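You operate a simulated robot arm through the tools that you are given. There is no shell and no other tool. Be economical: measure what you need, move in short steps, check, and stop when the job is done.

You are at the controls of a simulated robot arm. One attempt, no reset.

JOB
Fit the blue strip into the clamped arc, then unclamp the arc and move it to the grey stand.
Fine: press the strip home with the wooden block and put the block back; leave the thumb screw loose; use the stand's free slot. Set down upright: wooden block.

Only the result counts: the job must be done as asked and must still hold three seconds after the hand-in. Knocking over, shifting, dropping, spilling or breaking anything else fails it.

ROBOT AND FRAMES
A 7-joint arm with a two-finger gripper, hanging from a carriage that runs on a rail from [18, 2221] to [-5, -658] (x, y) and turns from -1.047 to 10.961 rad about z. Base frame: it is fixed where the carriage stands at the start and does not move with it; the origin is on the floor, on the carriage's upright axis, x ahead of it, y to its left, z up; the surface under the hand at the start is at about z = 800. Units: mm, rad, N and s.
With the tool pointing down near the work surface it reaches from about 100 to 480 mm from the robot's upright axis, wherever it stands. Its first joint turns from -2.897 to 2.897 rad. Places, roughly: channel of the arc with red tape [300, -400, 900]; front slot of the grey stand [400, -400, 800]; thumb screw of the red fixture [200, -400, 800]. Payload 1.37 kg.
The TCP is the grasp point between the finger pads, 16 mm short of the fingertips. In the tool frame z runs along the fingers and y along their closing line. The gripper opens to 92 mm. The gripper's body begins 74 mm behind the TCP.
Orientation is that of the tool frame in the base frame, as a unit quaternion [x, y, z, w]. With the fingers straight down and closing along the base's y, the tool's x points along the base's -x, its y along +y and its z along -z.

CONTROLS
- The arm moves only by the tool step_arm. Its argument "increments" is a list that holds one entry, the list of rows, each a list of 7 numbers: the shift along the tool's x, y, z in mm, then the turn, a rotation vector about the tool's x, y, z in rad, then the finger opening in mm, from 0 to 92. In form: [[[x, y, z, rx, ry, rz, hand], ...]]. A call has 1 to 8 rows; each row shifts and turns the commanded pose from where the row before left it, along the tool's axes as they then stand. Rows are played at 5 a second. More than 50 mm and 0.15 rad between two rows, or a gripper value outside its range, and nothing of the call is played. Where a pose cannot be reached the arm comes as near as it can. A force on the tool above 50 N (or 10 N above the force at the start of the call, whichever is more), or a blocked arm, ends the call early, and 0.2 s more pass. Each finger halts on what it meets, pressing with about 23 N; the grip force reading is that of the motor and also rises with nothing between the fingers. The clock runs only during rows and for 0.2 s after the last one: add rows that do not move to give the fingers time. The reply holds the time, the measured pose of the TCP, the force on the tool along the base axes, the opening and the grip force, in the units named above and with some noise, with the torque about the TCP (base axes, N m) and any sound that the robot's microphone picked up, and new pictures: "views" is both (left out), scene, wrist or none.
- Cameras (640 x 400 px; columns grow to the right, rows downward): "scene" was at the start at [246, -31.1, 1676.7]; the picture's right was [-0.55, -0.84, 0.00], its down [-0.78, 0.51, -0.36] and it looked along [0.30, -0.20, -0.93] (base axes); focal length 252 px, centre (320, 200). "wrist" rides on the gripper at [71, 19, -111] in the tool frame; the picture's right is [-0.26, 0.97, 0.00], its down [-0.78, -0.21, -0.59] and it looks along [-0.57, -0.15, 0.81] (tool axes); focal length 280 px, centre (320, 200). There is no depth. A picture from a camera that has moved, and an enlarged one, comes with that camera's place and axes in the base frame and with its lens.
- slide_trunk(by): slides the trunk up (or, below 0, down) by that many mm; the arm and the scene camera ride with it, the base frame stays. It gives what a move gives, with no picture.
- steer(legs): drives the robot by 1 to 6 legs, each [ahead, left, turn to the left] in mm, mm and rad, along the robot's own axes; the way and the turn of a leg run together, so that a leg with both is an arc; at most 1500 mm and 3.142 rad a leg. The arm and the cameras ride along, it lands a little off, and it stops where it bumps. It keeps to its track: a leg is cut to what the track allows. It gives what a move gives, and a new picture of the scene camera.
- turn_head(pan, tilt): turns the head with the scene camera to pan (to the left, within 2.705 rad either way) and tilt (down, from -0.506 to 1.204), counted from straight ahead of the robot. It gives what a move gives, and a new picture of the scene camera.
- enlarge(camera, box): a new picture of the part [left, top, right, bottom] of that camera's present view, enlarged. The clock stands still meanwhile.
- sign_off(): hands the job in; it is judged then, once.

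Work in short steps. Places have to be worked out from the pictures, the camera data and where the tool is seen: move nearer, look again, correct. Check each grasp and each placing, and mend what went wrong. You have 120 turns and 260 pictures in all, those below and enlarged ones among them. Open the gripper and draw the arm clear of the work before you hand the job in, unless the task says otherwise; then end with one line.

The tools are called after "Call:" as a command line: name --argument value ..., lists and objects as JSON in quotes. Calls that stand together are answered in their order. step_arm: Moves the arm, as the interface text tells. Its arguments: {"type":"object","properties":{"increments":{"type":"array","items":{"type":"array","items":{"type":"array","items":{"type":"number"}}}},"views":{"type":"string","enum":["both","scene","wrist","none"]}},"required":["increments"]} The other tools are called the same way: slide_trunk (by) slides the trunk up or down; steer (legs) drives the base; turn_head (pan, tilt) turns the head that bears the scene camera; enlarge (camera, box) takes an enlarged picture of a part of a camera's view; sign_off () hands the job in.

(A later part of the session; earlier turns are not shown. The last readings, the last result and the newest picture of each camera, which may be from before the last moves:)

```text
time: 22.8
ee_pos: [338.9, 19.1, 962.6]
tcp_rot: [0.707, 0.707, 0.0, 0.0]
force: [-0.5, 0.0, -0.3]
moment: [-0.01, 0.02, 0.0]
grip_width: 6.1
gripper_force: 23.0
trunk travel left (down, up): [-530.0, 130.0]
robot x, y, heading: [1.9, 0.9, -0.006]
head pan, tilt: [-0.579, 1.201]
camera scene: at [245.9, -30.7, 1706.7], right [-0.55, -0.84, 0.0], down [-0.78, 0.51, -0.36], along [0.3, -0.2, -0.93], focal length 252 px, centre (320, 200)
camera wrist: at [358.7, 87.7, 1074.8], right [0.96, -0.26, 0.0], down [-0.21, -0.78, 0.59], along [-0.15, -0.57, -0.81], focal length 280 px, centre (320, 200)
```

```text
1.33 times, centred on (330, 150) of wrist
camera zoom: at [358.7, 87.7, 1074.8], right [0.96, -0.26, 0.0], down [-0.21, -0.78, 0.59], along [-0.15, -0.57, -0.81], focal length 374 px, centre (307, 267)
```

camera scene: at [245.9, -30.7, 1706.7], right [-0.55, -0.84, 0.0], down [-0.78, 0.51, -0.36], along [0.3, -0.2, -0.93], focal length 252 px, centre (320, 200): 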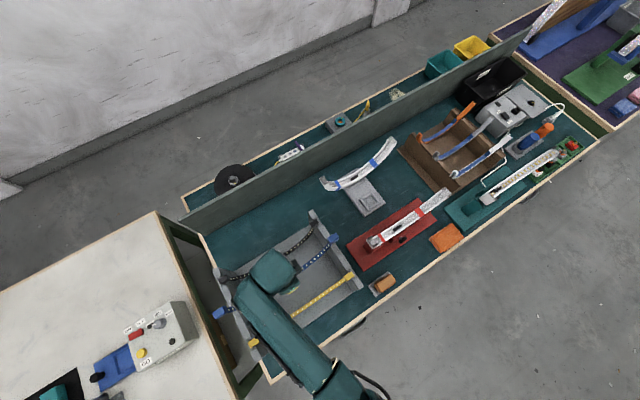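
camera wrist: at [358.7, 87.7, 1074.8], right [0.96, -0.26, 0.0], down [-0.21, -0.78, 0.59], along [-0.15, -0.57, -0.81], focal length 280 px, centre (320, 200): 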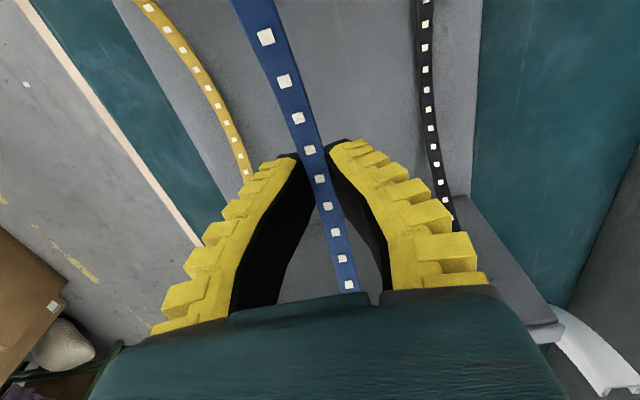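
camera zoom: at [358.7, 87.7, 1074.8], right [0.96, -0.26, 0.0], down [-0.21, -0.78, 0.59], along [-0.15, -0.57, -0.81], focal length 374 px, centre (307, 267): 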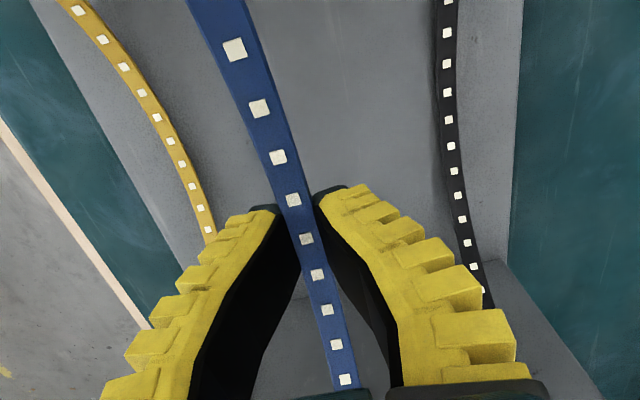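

The strip is rigid and centred in the hand. I raise it 115 mm to clear the arc's ends (~1030), then drive along -y to the arc.

Call:
step_arm --increments '[[[0, 0, -30, 0, 0, 0, 0], [0, 0, -30, 0, 0, 0, 0], [0, 0, -30, 0, 0, 0, 0], [0, 0, -30, 0, 0, 0, 0], [0, 0, 0, 0, 0, 0, 0]]]' --views "none"

Call:
steer --legs '[[0, -290, 0]]'

Call:
enlarge --camera "scene" --box '[280, 160, 440, 300]'

Call:
enlarge --camera "wrist" --box '[240, 0, 540, 260]'

```text
time: 24.0
ee_pos: [336.3, 18.1, 1084.3]
tcp_rot: [0.707, 0.707, 0.0, 0.0]
force: [0.6, -0.2, 0.1]
moment: [-0.01, 0.02, -0.01]
grip_width: 5.7
gripper_force: 23.6
trunk travel left (down, up): [-530.0, 130.0]
robot x, y, heading: [-0.7, 1.2, -0.0]
head pan, tilt: [-0.579, 1.201]
```

```text
time: 26.0
ee_pos: [337.2, -271.2, 1083.1]
tcp_rot: [0.708, 0.706, 0.001, 0.0]
force: [0.2, -0.6, -0.4]
moment: [0.02, -0.02, 0.0]
grip_width: 6.0
gripper_force: 23.2
trunk travel left (down, up): [-530.0, 130.0]
robot x, y, heading: [-0.9, -288.0, -0.005]
head pan, tilt: [-0.579, 1.201]
camera scene: at [243.5, -319.5, 1706.7], right [-0.55, -0.83, 0.0], down [-0.78, 0.51, -0.36], along [0.3, -0.2, -0.93], focal length 252 px, centre (320, 200)
```

scene: 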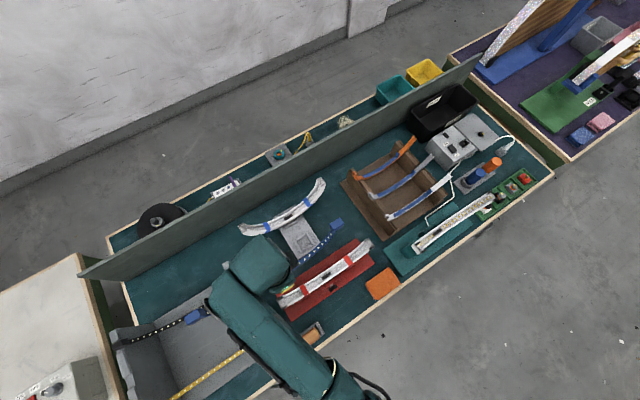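

```text
2.86 times, centred on (360, 230) of scene
camera zoom: at [243.5, -319.5, 1706.7], right [-0.55, -0.83, 0.0], down [-0.78, 0.51, -0.36], along [0.3, -0.2, -0.93], focal length 719 px, centre (206, 114)
```

zoom: 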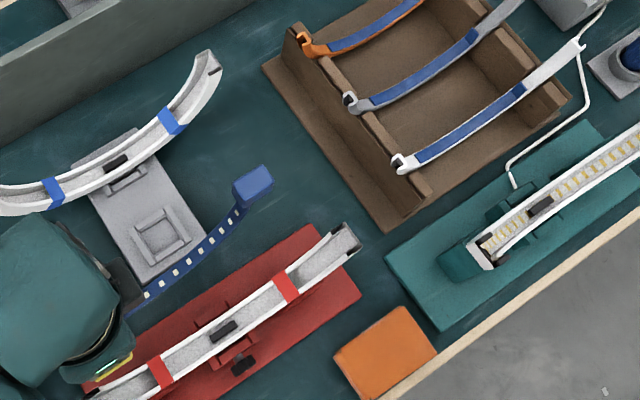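

```text
1.54 times, centred on (390, 130) of wrist
camera zoom: at [356.3, -202.0, 1194.7], right [0.96, -0.27, 0.0], down [-0.21, -0.78, 0.59], along [-0.16, -0.57, -0.81], focal length 431 px, centre (212, 308)
```

zoom: 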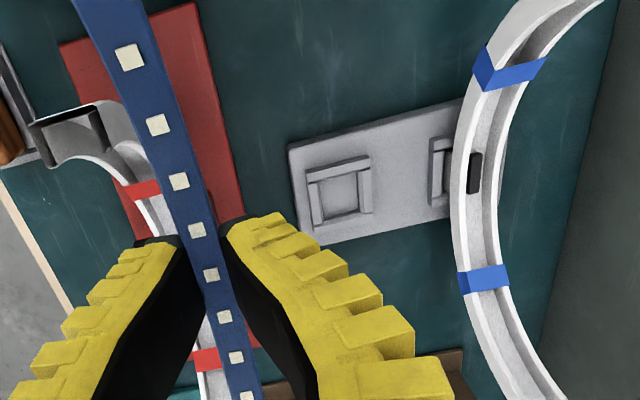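

High zooms of the arc: both ends and middle.

Call:
enlarge --camera "scene" --box '[310, 230, 390, 290]'

Call:
enlarge --camera "scene" --box '[270, 260, 350, 320]'

Call:
enlarge --camera "scene" --box '[400, 180, 520, 270]'

```text
6.67 times, centred on (350, 260) of scene
camera zoom: at [243.5, -319.5, 1706.7], right [-0.55, -0.83, 0.0], down [-0.78, 0.51, -0.36], along [0.3, -0.2, -0.93], focal length 1677 px, centre (120, -200)
```

zoom: 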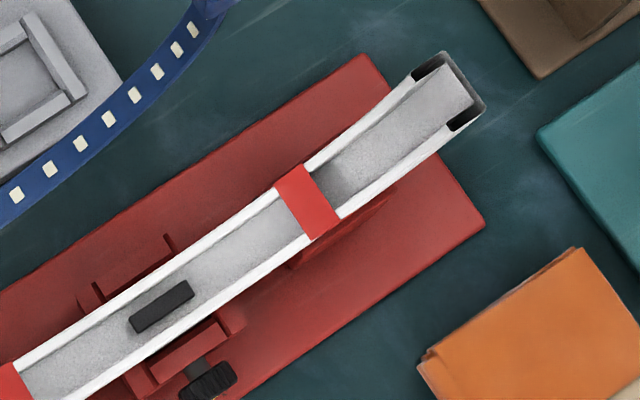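

```text
6.67 times, centred on (310, 290) of scene
camera zoom: at [243.5, -319.5, 1706.7], right [-0.55, -0.83, 0.0], down [-0.78, 0.51, -0.36], along [0.3, -0.2, -0.93], focal length 1677 px, centre (387, -400)
```

zoom: 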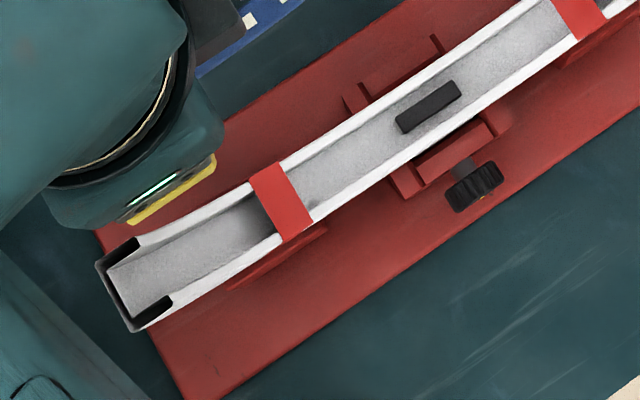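

```text
4.44 times, centred on (460, 225) of scene
camera zoom: at [243.5, -319.5, 1706.7], right [-0.55, -0.83, 0.0], down [-0.78, 0.51, -0.36], along [0.3, -0.2, -0.93], focal length 1118 px, centre (-302, 89)
```

zoom: 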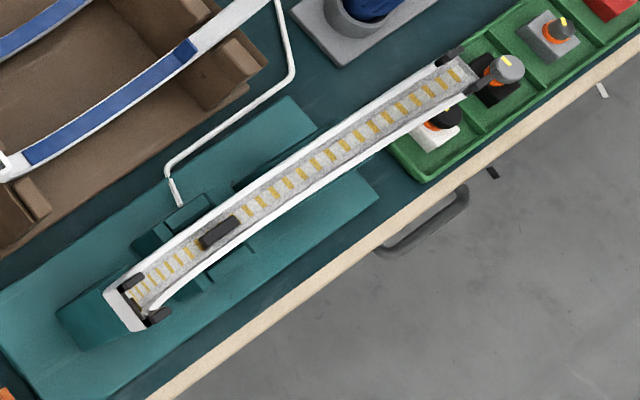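

The channel runs from y≈-225 to -517 with centre about (287, -371), mid-floor z≈873, rims at the ends ≈1018. I shift the strip over it at the present height.

Call:
step_arm --increments '[[[-25, -13, 0, 0, 0, 0, 0], [-25, -13, 0, 0, 0, 0, 0], [-25, -13, 0, 0, 0, 0, 0], [-25, -11, 0, 0, 0, 0, 0], [0, 0, 0, 0, 0, 0, 0], [0, 0, 0, 0, 0, 0, 0]]]' --views "both"

Call:
enlarge --camera "scene" --box '[250, 200, 410, 340]'

Call:
enlarge --camera "wrist" --box '[200, 0, 440, 300]'

```text
time: 27.4
ee_pos: [286.4, -370.7, 1082.9]
tcp_rot: [0.708, 0.706, 0.0, 0.0]
force: [-0.3, -0.4, -0.1]
moment: [0.01, -0.02, 0.06]
grip_width: 6.1
gripper_force: 22.7
trunk travel left (down, up): [-530.0, 130.0]
robot x, y, heading: [-6.7, -286.5, -0.002]
head pan, tilt: [-0.579, 1.201]
camera scene: at [243.5, -319.5, 1706.7], right [-0.55, -0.83, 0.0], down [-0.78, 0.51, -0.36], along [0.3, -0.2, -0.93], focal length 252 px, centre (320, 200)
camera wrist: at [306.0, -301.8, 1194.1], right [0.96, -0.26, 0.0], down [-0.21, -0.78, 0.59], along [-0.16, -0.57, -0.81], focal length 280 px, centre (320, 200)
```

scene: 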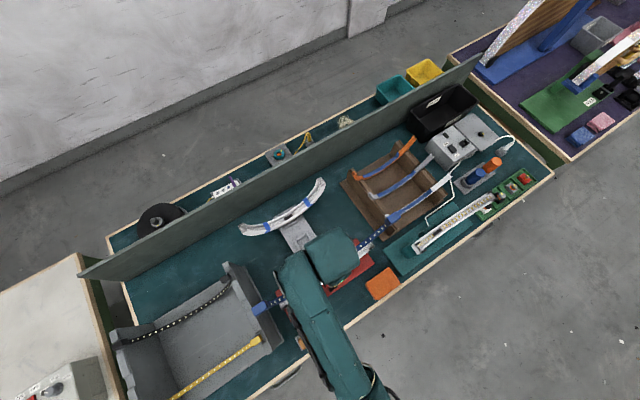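
wrist: 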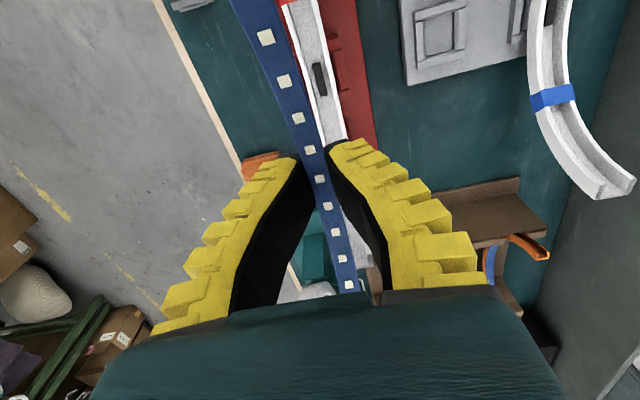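

```text
2.86 times, centred on (330, 270) of scene
camera zoom: at [243.5, -319.5, 1706.7], right [-0.55, -0.83, 0.0], down [-0.78, 0.51, -0.36], along [0.3, -0.2, -0.93], focal length 719 px, centre (291, 0)
```

zoom: 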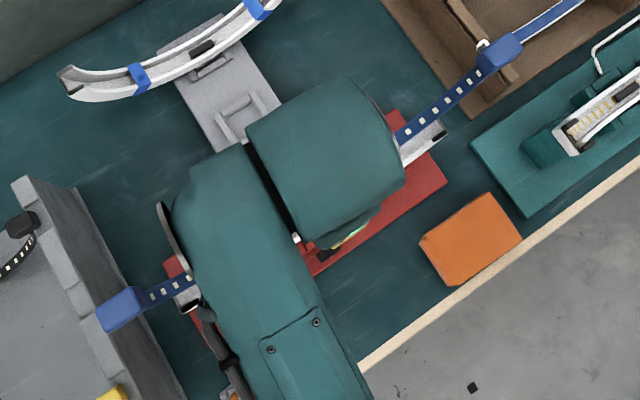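

```text
1.33 times, centred on (320, 150) of wrist
camera zoom: at [306.0, -301.8, 1194.1], right [0.96, -0.26, 0.0], down [-0.21, -0.78, 0.59], along [-0.16, -0.57, -0.81], focal length 374 px, centre (320, 267)
```

zoom: 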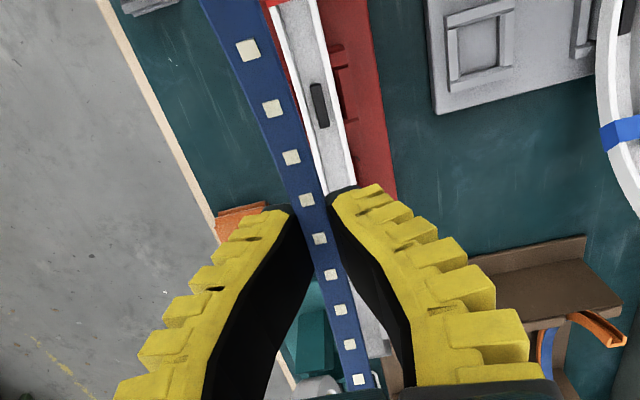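

Knobs are at (286, -523) and (287, -221), matching the arc's ends. I shift +1 mm in y and lower 90 mm.

Call:
step_arm --increments '[[[1, 0, 30, 0, 0, 0, 0], [0, 0, 30, 0, 0, 0, 0], [0, 0, 30, 0, 0, 0, 0], [0, 0, 25, 0, 0, 0, 0], [0, 0, 0, 0, 0, 0, 0], [0, 0, 0, 0, 0, 0, 0]]]' --views "wrist"

Call:
enlarge --camera "scene" --box '[340, 220, 400, 270]'

Call:
enlarge --camera "scene" --box '[250, 270, 310, 320]'

Call:
enlarge --camera "wrist" --box '[200, 0, 440, 300]'

```text
time: 28.8
ee_pos: [288.2, -370.9, 968.9]
tcp_rot: [0.709, 0.705, 0.001, 0.0]
force: [0.2, 0.2, -0.2]
moment: [0.01, 0.0, 0.0]
grip_width: 6.1
gripper_force: 22.9
trunk travel left (down, up): [-530.0, 130.0]
robot x, y, heading: [-1.3, -286.4, -0.0]
head pan, tilt: [-0.579, 1.201]
camera wrist: at [306.7, -300.6, 1079.9], right [0.96, -0.27, 0.0], down [-0.21, -0.78, 0.59], along [-0.16, -0.57, -0.81], focal length 280 px, centre (320, 200)
```

wrist: 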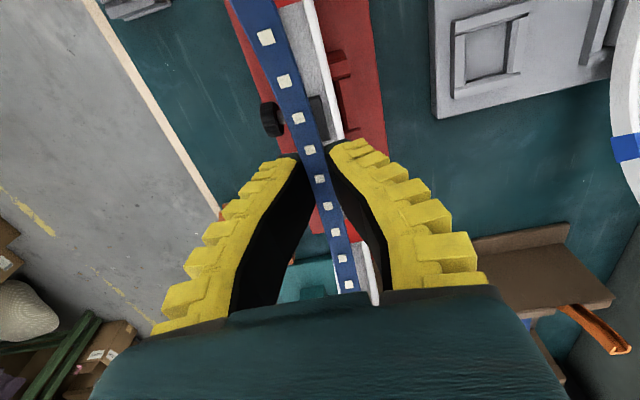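

```text
8.00 times, centred on (370, 245) of scene
camera zoom: at [243.5, -319.5, 1706.7], right [-0.55, -0.83, 0.0], down [-0.78, 0.51, -0.36], along [0.3, -0.2, -0.93], focal length 2013 px, centre (-80, -160)
```

zoom: 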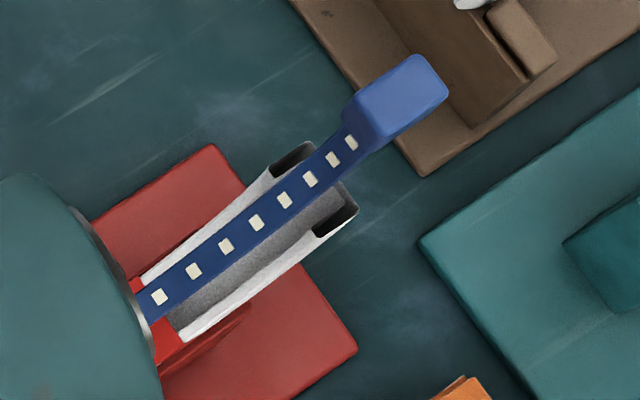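

```text
8.00 times, centred on (280, 295) of scene
camera zoom: at [243.5, -319.5, 1706.7], right [-0.55, -0.83, 0.0], down [-0.78, 0.51, -0.36], along [0.3, -0.2, -0.93], focal length 2013 px, centre (640, -560)
```

zoom: 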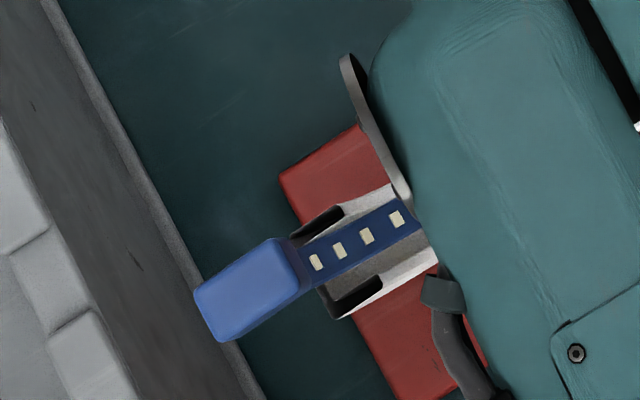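

```text
1.33 times, centred on (320, 150) of wrist
camera zoom: at [306.7, -300.6, 1079.9], right [0.96, -0.27, 0.0], down [-0.21, -0.78, 0.59], along [-0.16, -0.57, -0.81], focal length 374 px, centre (320, 267)
```

zoom: 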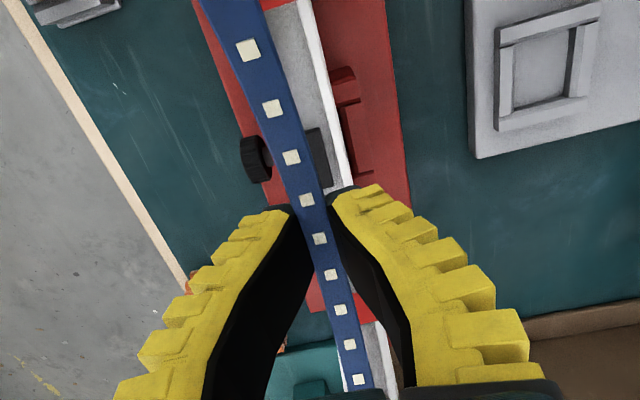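

Alignment looks good. I lower 45 mm more for a comparison with less parallax.

Call:
step_arm --increments '[[[0, 0, 25, 0, 0, 0, 0], [0, 0, 20, 0, 0, 0, 0], [0, 0, 0, 0, 0, 0, 0], [0, 0, 0, 0, 0, 0, 0]]]' --views "wrist"

Call:
enlarge --camera "scene" --box '[340, 220, 400, 270]'

Call:
enlarge --camera "scene" --box '[250, 270, 310, 320]'

Call:
enlarge --camera "wrist" --box '[240, 0, 400, 200]'

```text
time: 29.8
ee_pos: [287.1, -370.6, 924.5]
tcp_rot: [0.708, 0.706, 0.0, 0.001]
force: [-0.6, 0.4, -1.1]
moment: [0.01, 0.01, 0.0]
grip_width: 6.3
gripper_force: 23.7
trunk travel left (down, up): [-530.0, 130.0]
robot x, y, heading: [0.1, -287.2, 0.001]
head pan, tilt: [-0.579, 1.201]
camera wrist: at [306.0, -300.7, 1034.5], right [0.96, -0.27, 0.0], down [-0.21, -0.78, 0.59], along [-0.16, -0.57, -0.81], focal length 280 px, centre (320, 200)
```

wrist: 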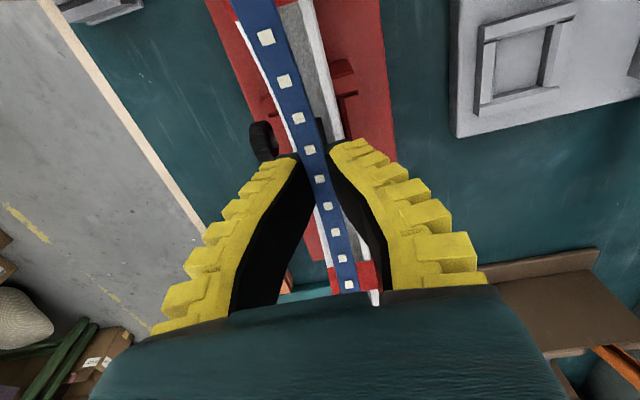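

```text
8.00 times, centred on (370, 245) of scene
camera zoom: at [243.5, -319.5, 1706.7], right [-0.55, -0.83, 0.0], down [-0.78, 0.51, -0.36], along [0.3, -0.2, -0.93], focal length 2013 px, centre (-80, -160)
```

zoom: 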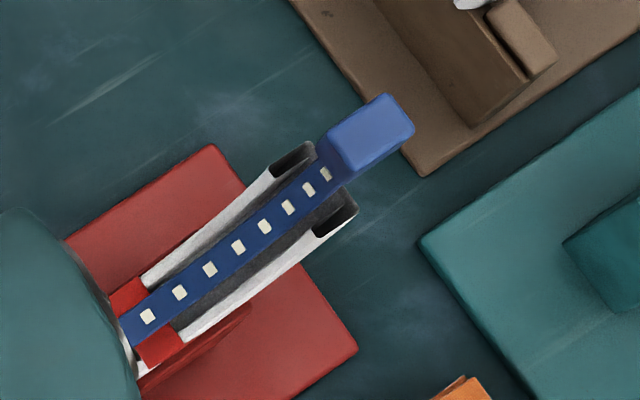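

```text
8.00 times, centred on (280, 295) of scene
camera zoom: at [243.5, -319.5, 1706.7], right [-0.55, -0.83, 0.0], down [-0.78, 0.51, -0.36], along [0.3, -0.2, -0.93], focal length 2013 px, centre (640, -560)
```

zoom: 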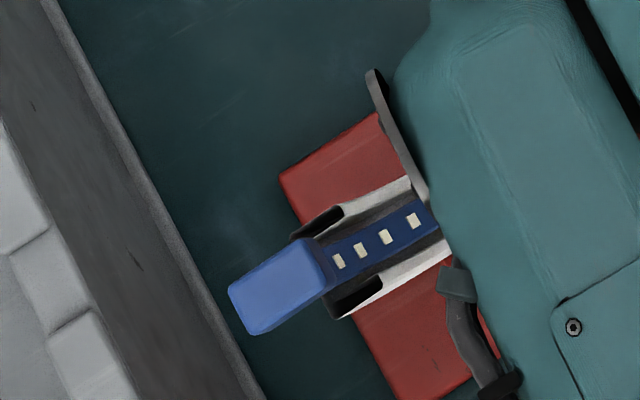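

```text
2.00 times, centred on (320, 100) of wrist
camera zoom: at [306.0, -300.7, 1034.5], right [0.96, -0.27, 0.0], down [-0.21, -0.78, 0.59], along [-0.16, -0.57, -0.81], focal length 561 px, centre (320, 400)
```

zoom: 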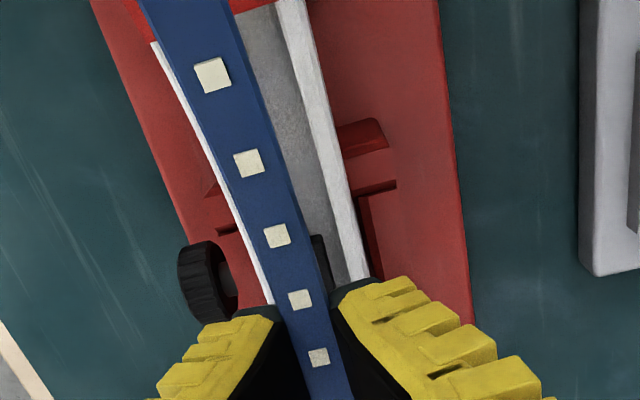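

Well centred at both ends. I lower further in small steps, watching force.

Call:
step_arm --increments '[[[0, 0, 8, 0, 0, 0, 0], [0, 0, 8, 0, 0, 0, 0], [0, 0, 6, 0, 0, 0, 0], [0, 0, 0, 0, 0, 0, 0]]]' --views "wrist"

Call:
enlarge --camera "scene" --box '[340, 220, 400, 270]'

Call:
enlarge --camera "scene" --box '[250, 270, 310, 320]'

Call:
enlarge --camera "wrist" --box '[240, 0, 400, 200]'

```text
time: 30.8
ee_pos: [287.6, -370.0, 902.1]
tcp_rot: [0.708, 0.706, 0.0, 0.0]
force: [-5.0, 1.6, 17.0]
moment: [0.01, 0.11, 0.01]
grip_width: 6.1
gripper_force: 23.1
trunk travel left (down, up): [-530.0, 130.0]
robot x, y, heading: [-5.5, -286.6, -0.009]
head pan, tilt: [-0.579, 1.201]
camera wrist: at [306.3, -300.7, 1013.6], right [0.96, -0.27, 0.0], down [-0.21, -0.78, 0.59], along [-0.16, -0.57, -0.81], focal length 280 px, centre (320, 200)
```

wrist: 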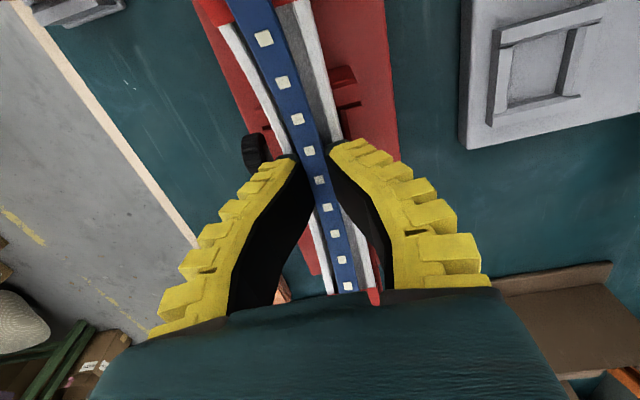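

```text
8.00 times, centred on (370, 245) of scene
camera zoom: at [243.4, -319.4, 1707.0], right [-0.55, -0.83, 0.0], down [-0.78, 0.51, -0.36], along [0.3, -0.2, -0.93], focal length 2013 px, centre (-80, -160)
```

zoom: 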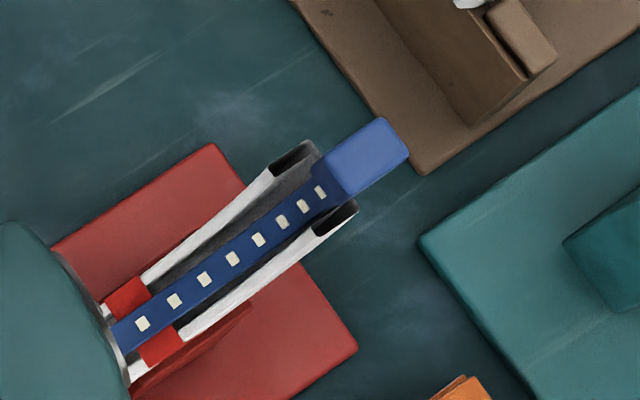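

```text
8.00 times, centred on (280, 295) of scene
camera zoom: at [243.4, -319.4, 1707.0], right [-0.55, -0.83, 0.0], down [-0.78, 0.51, -0.36], along [0.3, -0.2, -0.93], focal length 2013 px, centre (640, -560)
```

zoom: 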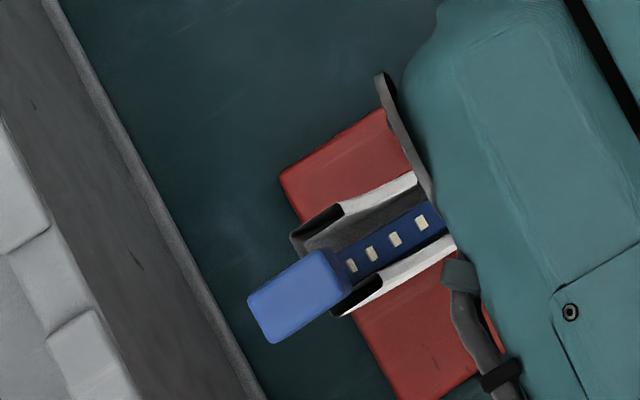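

```text
2.00 times, centred on (320, 100) of wrist
camera zoom: at [306.3, -300.7, 1013.6], right [0.96, -0.27, 0.0], down [-0.21, -0.78, 0.59], along [-0.16, -0.57, -0.81], focal length 561 px, centre (320, 400)
```

zoom: 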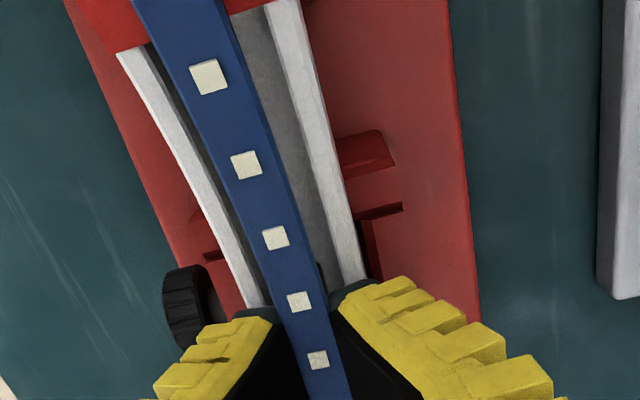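

Contact at z≈902 (17 N up): the finger tips have met the channel's rims, so the strip must be released from here. I back off 3 mm and recheck the ends.

Call:
step_arm --increments '[[[0, 0, -4, 0, 0, 0, 0], [0, 0, 0, 0, 0, 0, 0], [0, 0, 0, 0, 0, 0, 0]]]' --views "none"

Call:
enlarge --camera "scene" --box '[340, 220, 400, 270]'

Call:
enlarge --camera "scene" --box '[250, 270, 310, 320]'

Call:
enlarge --camera "wrist" --box '[250, 80, 390, 220]'

```text
time: 31.6
ee_pos: [285.9, -370.0, 906.2]
tcp_rot: [0.708, 0.706, -0.001, 0.001]
force: [0.6, 0.6, -1.0]
moment: [-0.02, 0.03, -0.02]
grip_width: 5.9
gripper_force: 23.0
trunk travel left (down, up): [-530.0, 130.0]
robot x, y, heading: [-4.0, -284.6, -0.003]
head pan, tilt: [-0.579, 1.201]
```

```text
8.00 times, centred on (370, 245) of scene
camera zoom: at [243.5, -319.5, 1706.7], right [-0.55, -0.83, 0.0], down [-0.78, 0.51, -0.36], along [0.3, -0.2, -0.93], focal length 2013 px, centre (-80, -160)
```

zoom: 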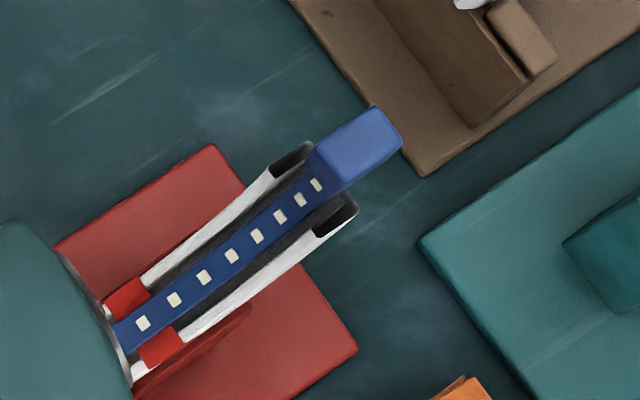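

```text
8.00 times, centred on (280, 295) of scene
camera zoom: at [243.5, -319.5, 1706.7], right [-0.55, -0.83, 0.0], down [-0.78, 0.51, -0.36], along [0.3, -0.2, -0.93], focal length 2013 px, centre (640, -560)
```

zoom: 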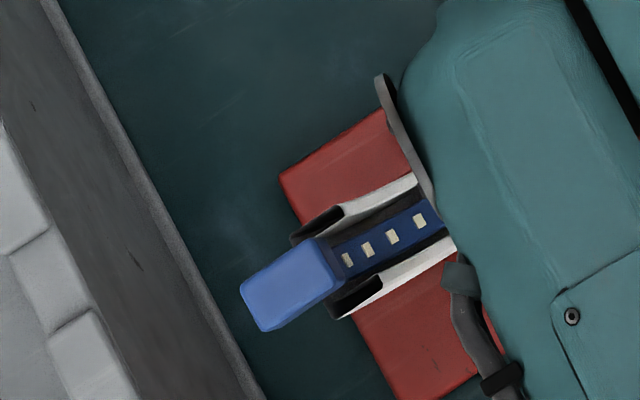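

```text
2.86 times, centred on (320, 150) of wrist
camera zoom: at [305.9, -300.9, 1016.5], right [0.96, -0.27, 0.0], down [-0.21, -0.78, 0.59], along [-0.16, -0.57, -0.81], focal length 801 px, centre (320, 343)
```

zoom: 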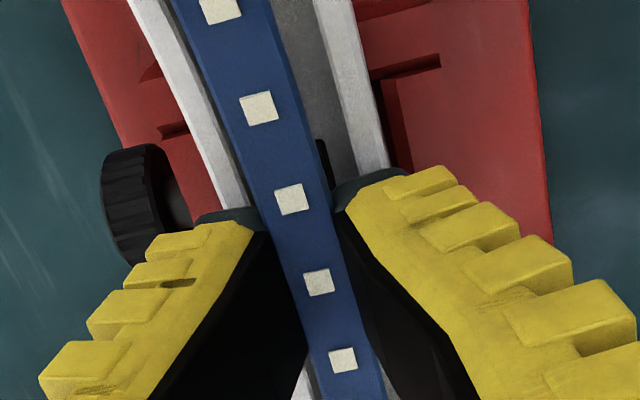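

Force is gone and the strip is centred again between the walls. I lower 2 mm and open only slightly so that the strip slips down guided by the fingers.

Call:
step_arm --increments '[[[0, 0, 2, 0, 0, 0, 0], [0, 0, 0, 0, 0, 0, 8], [0, 0, 0, 0, 0, 0, 12], [0, 0, 0, 0, 0, 0, 14], [0, 0, 0, 0, 0, 0, 16], [0, 0, 0, 0, 0, 0, 16], [0, 0, 0, 0, 0, 0, 16]]]' --views "wrist"

Call:
enlarge --camera "scene" --box '[340, 220, 400, 270]'

Call:
enlarge --camera "scene" --box '[250, 270, 310, 320]'

Call:
enlarge --camera "wrist" --box '[250, 80, 390, 220]'

```text
time: 33.2
ee_pos: [287.0, -370.1, 903.0]
tcp_rot: [0.709, 0.705, 0.0, 0.0]
force: [0.1, 0.6, -0.9]
moment: [-0.01, 0.05, 0.02]
grip_width: 20.1
gripper_force: 3.1
trunk travel left (down, up): [-530.0, 130.0]
robot x, y, heading: [-0.9, -285.5, -0.005]
head pan, tilt: [-0.579, 1.201]
camera wrist: at [306.1, -300.9, 1014.9], right [0.96, -0.27, 0.0], down [-0.21, -0.78, 0.59], along [-0.16, -0.57, -0.81], focal length 280 px, centre (320, 200)
```

wrist: 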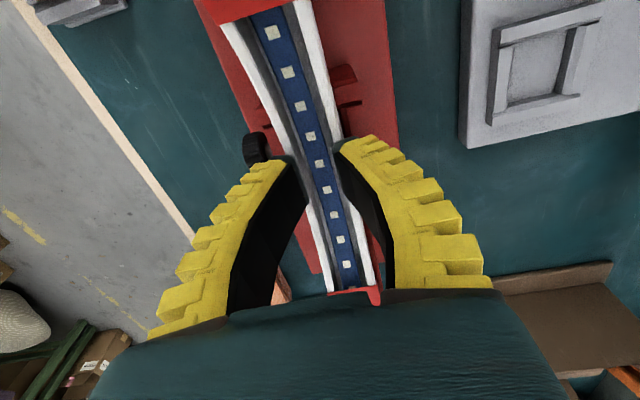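

```text
8.00 times, centred on (370, 245) of scene
camera zoom: at [243.5, -319.5, 1706.7], right [-0.55, -0.83, 0.0], down [-0.78, 0.51, -0.36], along [0.3, -0.2, -0.93], focal length 2013 px, centre (-80, -160)
```

zoom: 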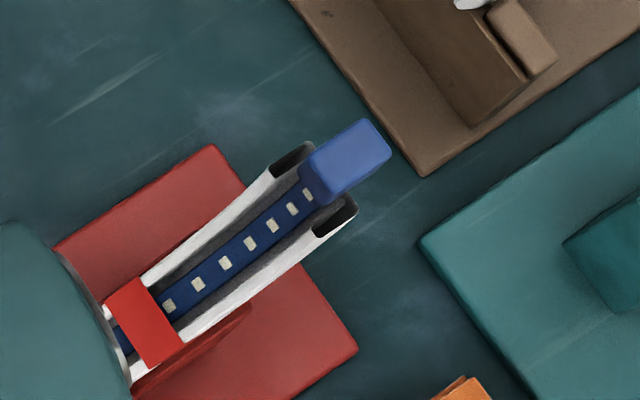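

```text
8.00 times, centred on (280, 295) of scene
camera zoom: at [243.5, -319.5, 1706.7], right [-0.55, -0.83, 0.0], down [-0.78, 0.51, -0.36], along [0.3, -0.2, -0.93], focal length 2013 px, centre (640, -560)
```

zoom: 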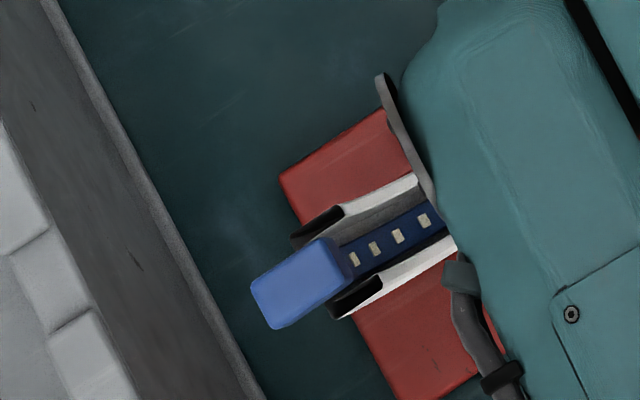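

```text
2.86 times, centred on (320, 150) of wrist
camera zoom: at [306.1, -300.9, 1014.9], right [0.96, -0.27, 0.0], down [-0.21, -0.78, 0.59], along [-0.16, -0.57, -0.81], focal length 801 px, centre (320, 343)
```

zoom: 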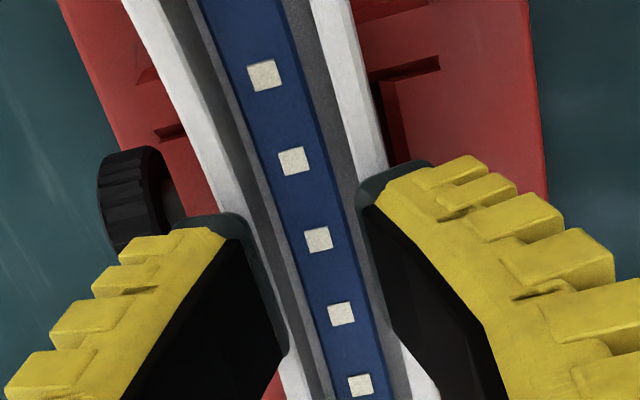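

The strip dropped into the channel neatly. I raise straight up, then view.

Call:
step_arm --increments '[[[0, 0, -15, 0, 0, 0, 20], [0, 0, -25, 0, 0, 0, 30], [0, 0, -40, 0, 0, 0, 40], [0, 0, -45, 0, 0, 0, 40], [0, 0, -45, 0, 0, 0, 40], [0, 0, 0, 0, 0, 0, 40]]]' --views "wrist"

Call:
enlarge --camera "wrist" --box '[240, 0, 440, 260]'

Call:
enlarge --camera "scene" --box '[250, 220, 400, 330]'

```text
time: 34.6
ee_pos: [285.7, -368.5, 1074.2]
tcp_rot: [0.709, 0.706, 0.0, 0.0]
force: [0.4, -0.2, 0.2]
moment: [0.0, -0.02, -0.01]
grip_width: 43.2
gripper_force: 2.4
trunk travel left (down, up): [-530.0, 130.0]
robot x, y, heading: [-1.4, -288.5, -0.005]
head pan, tilt: [-0.579, 1.201]
camera wrist: at [306.4, -299.9, 1186.0], right [0.96, -0.27, 0.0], down [-0.21, -0.78, 0.59], along [-0.16, -0.57, -0.81], focal length 280 px, centre (320, 200)
```

wrist: 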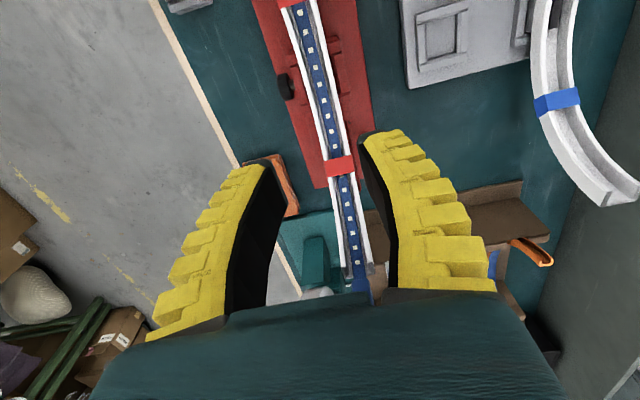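

```text
1.54 times, centred on (340, 130) of wrist
camera zoom: at [306.4, -299.9, 1186.0], right [0.96, -0.27, 0.0], down [-0.21, -0.78, 0.59], along [-0.16, -0.57, -0.81], focal length 431 px, centre (289, 308)
```

zoom: 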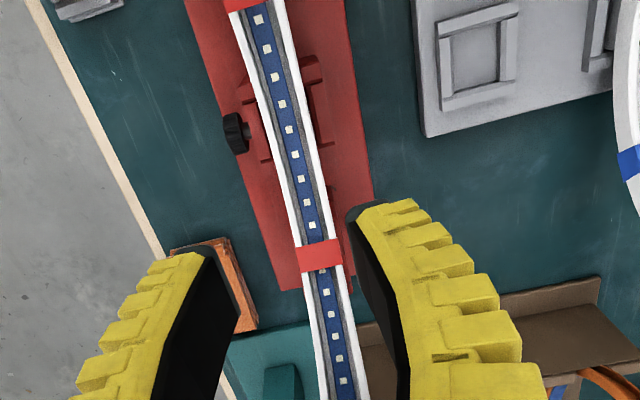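

```text
3.64 times, centred on (325, 275) of scene
camera zoom: at [243.5, -319.5, 1706.8], right [-0.55, -0.83, 0.0], down [-0.78, 0.51, -0.36], along [0.3, -0.2, -0.93], focal length 915 px, centre (302, -73)
```

zoom: 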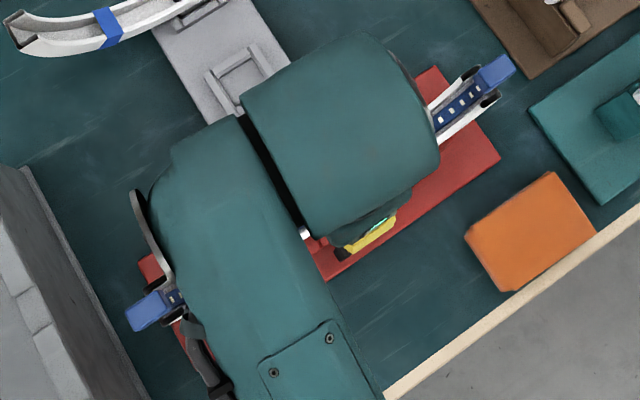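

Strip lies well in the channel. Next the wooden block, at about (168, -231, top ≈848), long axis along y. I move over it.

Call:
step_arm --increments '[[[0, -40, 0, 0, 0, 0, 60], [25, -40, 0, 0, 0, 0, 70], [40, -38, 0, 0, 0, 0, 70], [40, 0, 0, 0, 0, 0, 70], [20, 0, 30, 0, 0, 0, 70], [0, 0, 40, 0, 0, 0, 70], [0, 0, 0, 0, 0, 0, 70]]]' --views "wrist"

Call:
enlarge --camera "wrist" --box '[220, 0, 440, 240]'

Call:
enlarge --camera "scene" --box '[250, 220, 400, 330]'

```text
refused: row 3 steps farther than a row can; nothing moved
```

```text
1.67 times, centred on (330, 120) of wrist
camera zoom: at [306.4, -299.9, 1186.0], right [0.96, -0.27, 0.0], down [-0.21, -0.78, 0.59], along [-0.16, -0.57, -0.81], focal length 467 px, centre (303, 333)
```

zoom: 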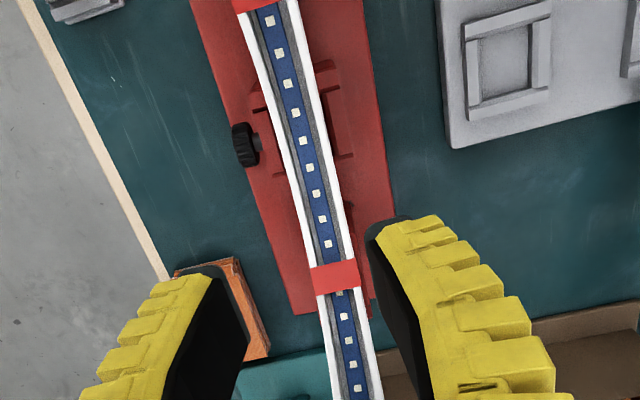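

```text
3.64 times, centred on (325, 275) of scene
camera zoom: at [243.5, -319.5, 1706.8], right [-0.55, -0.83, 0.0], down [-0.78, 0.51, -0.36], along [0.3, -0.2, -0.93], focal length 915 px, centre (302, -73)
```

zoom: 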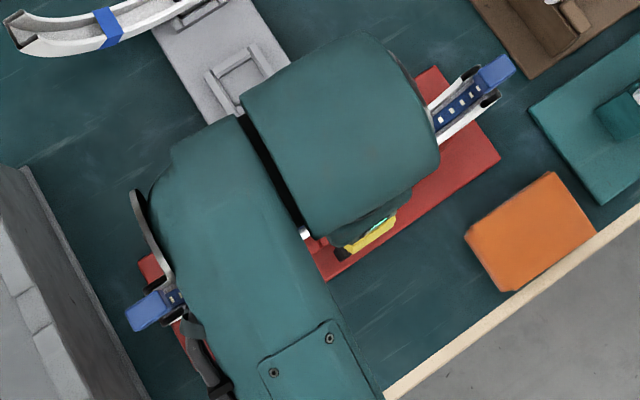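

A row was too long; I repeat with smaller rows.

Call:
step_arm --increments '[[[0, -40, 0, 0, 0, 0, 60], [20, -40, 0, 0, 0, 0, 70], [30, -38, 0, 0, 0, 0, 70], [40, 0, 0, 0, 0, 0, 70], [40, 0, 20, 0, 0, 0, 70], [7, 0, 45, 0, 0, 0, 70], [0, 0, 0, 0, 0, 0, 70], [0, 0, 0, 0, 0, 0, 70]]]' --views "wrist"

Call:
enlarge --camera "wrist" --box '[220, 0, 440, 240]'

Call:
enlarge --camera "scene" --box '[250, 220, 400, 330]'

```text
time: 36.4
ee_pos: [168.1, -233.1, 1008.2]
tcp_rot: [0.708, 0.706, 0.0, 0.0]
force: [-0.2, -0.4, 1.1]
moment: [-0.02, 0.02, -0.03]
grip_width: 72.3
gripper_force: 1.7
trunk travel left (down, up): [-530.0, 130.0]
robot x, y, heading: [-4.7, -289.6, -0.003]
head pan, tilt: [-0.579, 1.201]
camera wrist: at [188.3, -163.7, 1119.4], right [0.96, -0.27, 0.0], down [-0.21, -0.78, 0.59], along [-0.16, -0.57, -0.81], focal length 280 px, centre (320, 200)
```

wrist: 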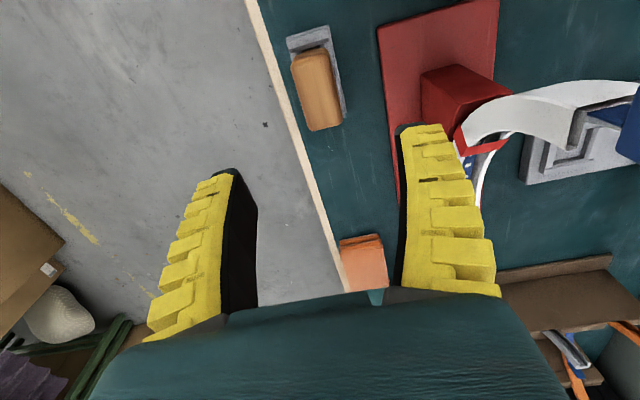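

```text
1.67 times, centred on (330, 120) of wrist
camera zoom: at [188.3, -163.7, 1119.4], right [0.96, -0.27, 0.0], down [-0.21, -0.78, 0.59], along [-0.16, -0.57, -0.81], focal length 467 px, centre (303, 333)
```

zoom: 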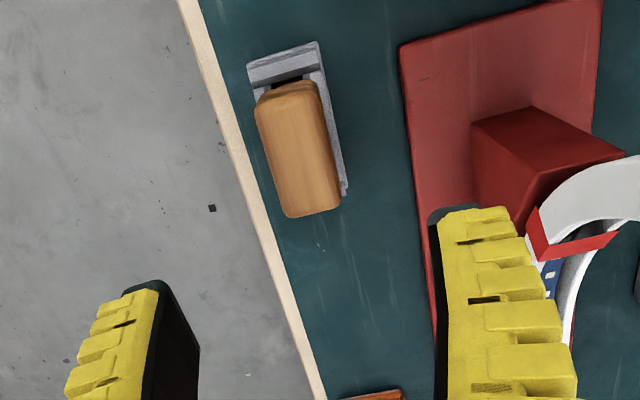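

```text
3.64 times, centred on (325, 275) of scene
camera zoom: at [243.5, -319.5, 1706.7], right [-0.55, -0.83, 0.0], down [-0.78, 0.51, -0.36], along [0.3, -0.2, -0.93], focal length 915 px, centre (302, -73)
```

zoom: 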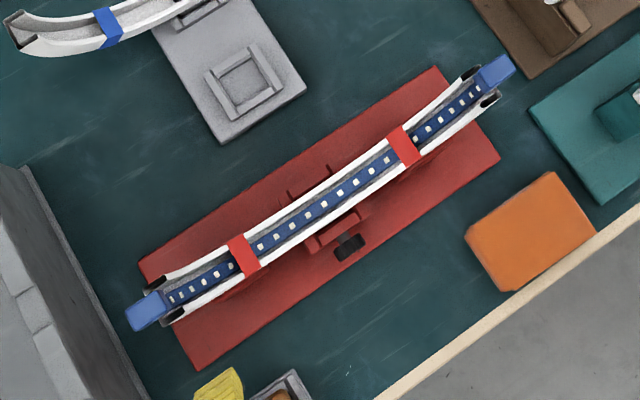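

The strip sits well all along. The block's top is about 33×66 mm near (167, -230). I align and descend to z≈900 to check.

Call:
step_arm --increments '[[[2, -1, 40, 0, 0, 0, 70], [0, 0, 40, 0, 0, 0, 70], [0, 0, 28, 0, 0, 0, 70], [0, 0, 0, 0, 0, 0, 70]]]' --views "wrist"

Call:
enlarge --camera "wrist" --box '[220, 40, 440, 280]'

```text
time: 37.4
ee_pos: [166.8, -232.1, 899.9]
tcp_rot: [0.708, 0.706, 0.0, 0.0]
force: [-0.1, -0.4, 0.1]
moment: [0.0, -0.01, -0.01]
grip_width: 72.2
gripper_force: 1.5
trunk travel left (down, up): [-530.0, 130.0]
robot x, y, heading: [-0.9, -285.5, -0.0]
head pan, tilt: [-0.579, 1.201]
camera wrist: at [186.8, -161.8, 1010.7], right [0.96, -0.27, 0.0], down [-0.21, -0.78, 0.59], along [-0.16, -0.57, -0.81], focal length 280 px, centre (320, 200)
```

wrist: 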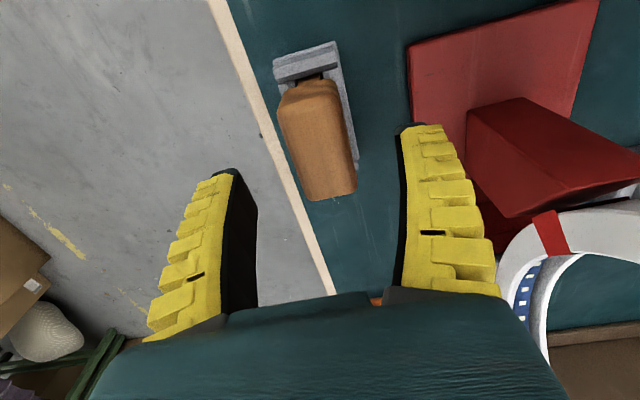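

```text
1.67 times, centred on (330, 160) of wrist
camera zoom: at [186.8, -161.8, 1010.7], right [0.96, -0.27, 0.0], down [-0.21, -0.78, 0.59], along [-0.16, -0.57, -0.81], focal length 467 px, centre (303, 267)
```

zoom: 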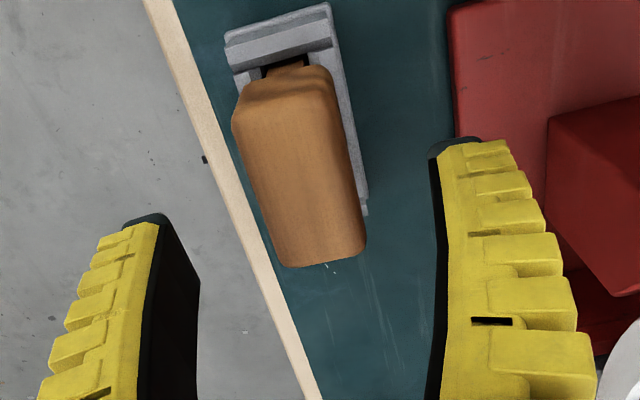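

The block seems T-shaped (a wide handle over a narrow foot standing in the tray), top at z≈865. I adjust y by +5 and go lower with the fingers either side.

Call:
step_arm --increments '[[[5, 0, 15, 0, 0, 0, 64], [0, 0, 15, 0, 0, 0, 64], [0, 0, 0, 0, 0, 0, 64]]]' --views "wrist"

Call:
enlarge --camera "wrist" --box '[220, 40, 440, 280]'

Call:
enlarge --camera "scene" --box '[280, 290, 360, 350]'

```text
time: 38.2
ee_pos: [168.8, -226.7, 871.3]
tcp_rot: [0.708, 0.706, 0.0, -0.001]
force: [0.1, 0.9, 0.0]
moment: [0.0, 0.02, 0.01]
grip_width: 66.5
gripper_force: 1.6
trunk travel left (down, up): [-530.0, 130.0]
robot x, y, heading: [-0.5, -290.2, -0.002]
head pan, tilt: [-0.579, 1.201]
camera wrist: at [187.6, -156.4, 981.8], right [0.96, -0.27, 0.0], down [-0.21, -0.78, 0.59], along [-0.16, -0.57, -0.81], focal length 280 px, centre (320, 200)
```

wrist: 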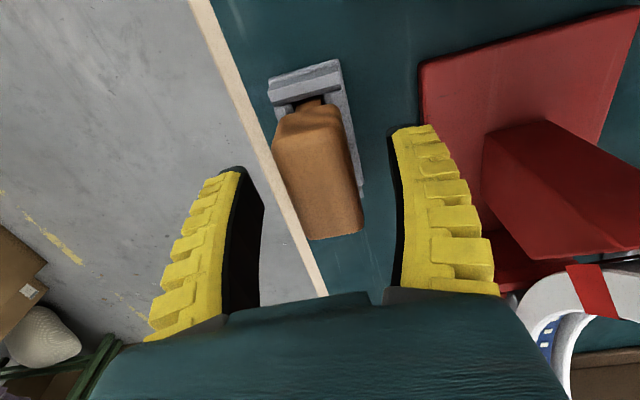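

```text
1.67 times, centred on (330, 160) of wrist
camera zoom: at [187.6, -156.4, 981.8], right [0.96, -0.27, 0.0], down [-0.21, -0.78, 0.59], along [-0.16, -0.57, -0.81], focal length 467 px, centre (303, 267)
```

zoom: 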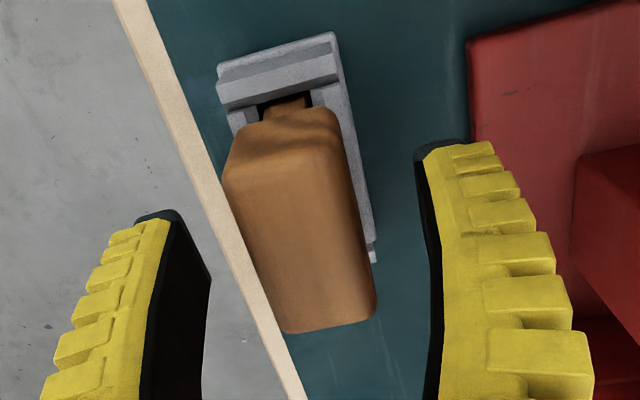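

```text
6.67 times, centred on (320, 320) of scene
camera zoom: at [243.5, -319.5, 1706.7], right [-0.55, -0.83, 0.0], down [-0.78, 0.51, -0.36], along [0.3, -0.2, -0.93], focal length 1677 px, centre (320, -600)
```

zoom: 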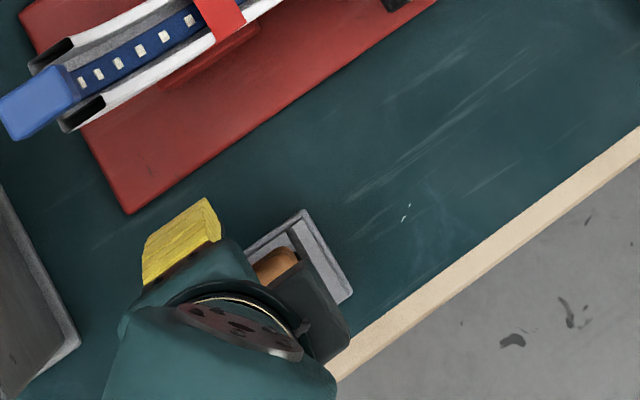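

Triangulating gives the block's top centre at (168, -227, 865), right under the hand. Lower to 850 and close.

Call:
step_arm --increments '[[[0, 0, 11, 0, 0, 0, 64], [0, 0, 10, 0, 0, 0, 64], [0, 0, 0, 0, 0, 0, 45], [0, 0, 0, 0, 0, 0, 30], [0, 0, 0, 0, 0, 0, 10], [0, 0, 0, 0, 0, 0, 0], [0, 0, 0, 0, 0, 0, 0]]]' --views "wrist"

Call:
enlarge --camera "wrist" --box '[220, 40, 440, 280]'

```text
time: 38.7
ee_pos: [170.8, -226.8, 861.4]
tcp_rot: [0.706, 0.709, 0.006, 0.002]
force: [-18.8, -13.5, 29.7]
moment: [3.72, -3.09, 0.96]
grip_width: 66.3
gripper_force: 1.4
trunk travel left (down, up): [-530.0, 130.0]
robot x, y, heading: [-2.3, -290.4, -0.001]
head pan, tilt: [-0.579, 1.201]
stopped in row 2: the force on the tool passed its limit at 72 N (the readings are from after the stop); the commanded pose is now the measured one
camera wrist: at [187.5, -157.1, 972.6], right [0.97, -0.26, 0.01], down [-0.22, -0.78, 0.58], along [-0.14, -0.56, -0.81], focal length 280 px, centre (320, 200)
```

wrist: 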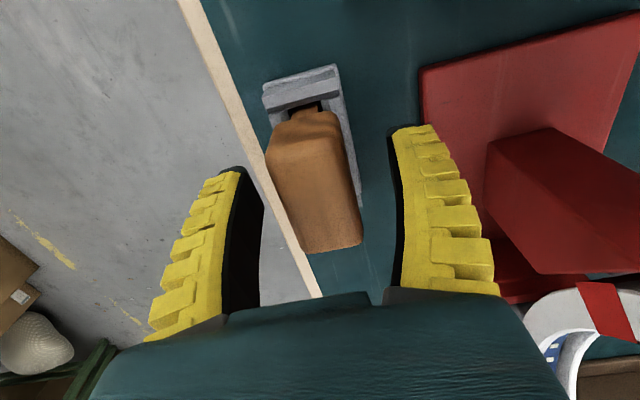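

```text
1.67 times, centred on (330, 160) of wrist
camera zoom: at [187.5, -157.1, 972.6], right [0.97, -0.26, 0.01], down [-0.22, -0.78, 0.58], along [-0.14, -0.56, -0.81], focal length 467 px, centre (303, 267)
```

zoom: 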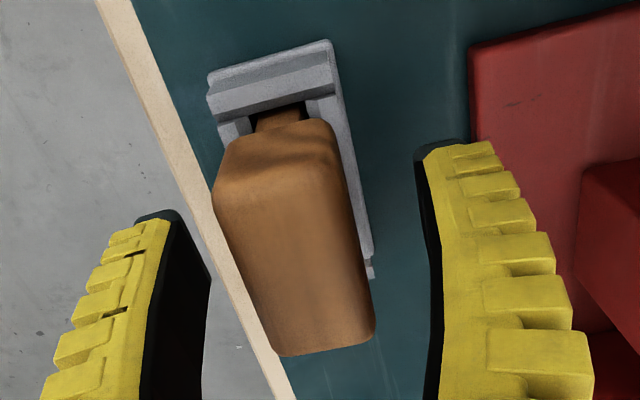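

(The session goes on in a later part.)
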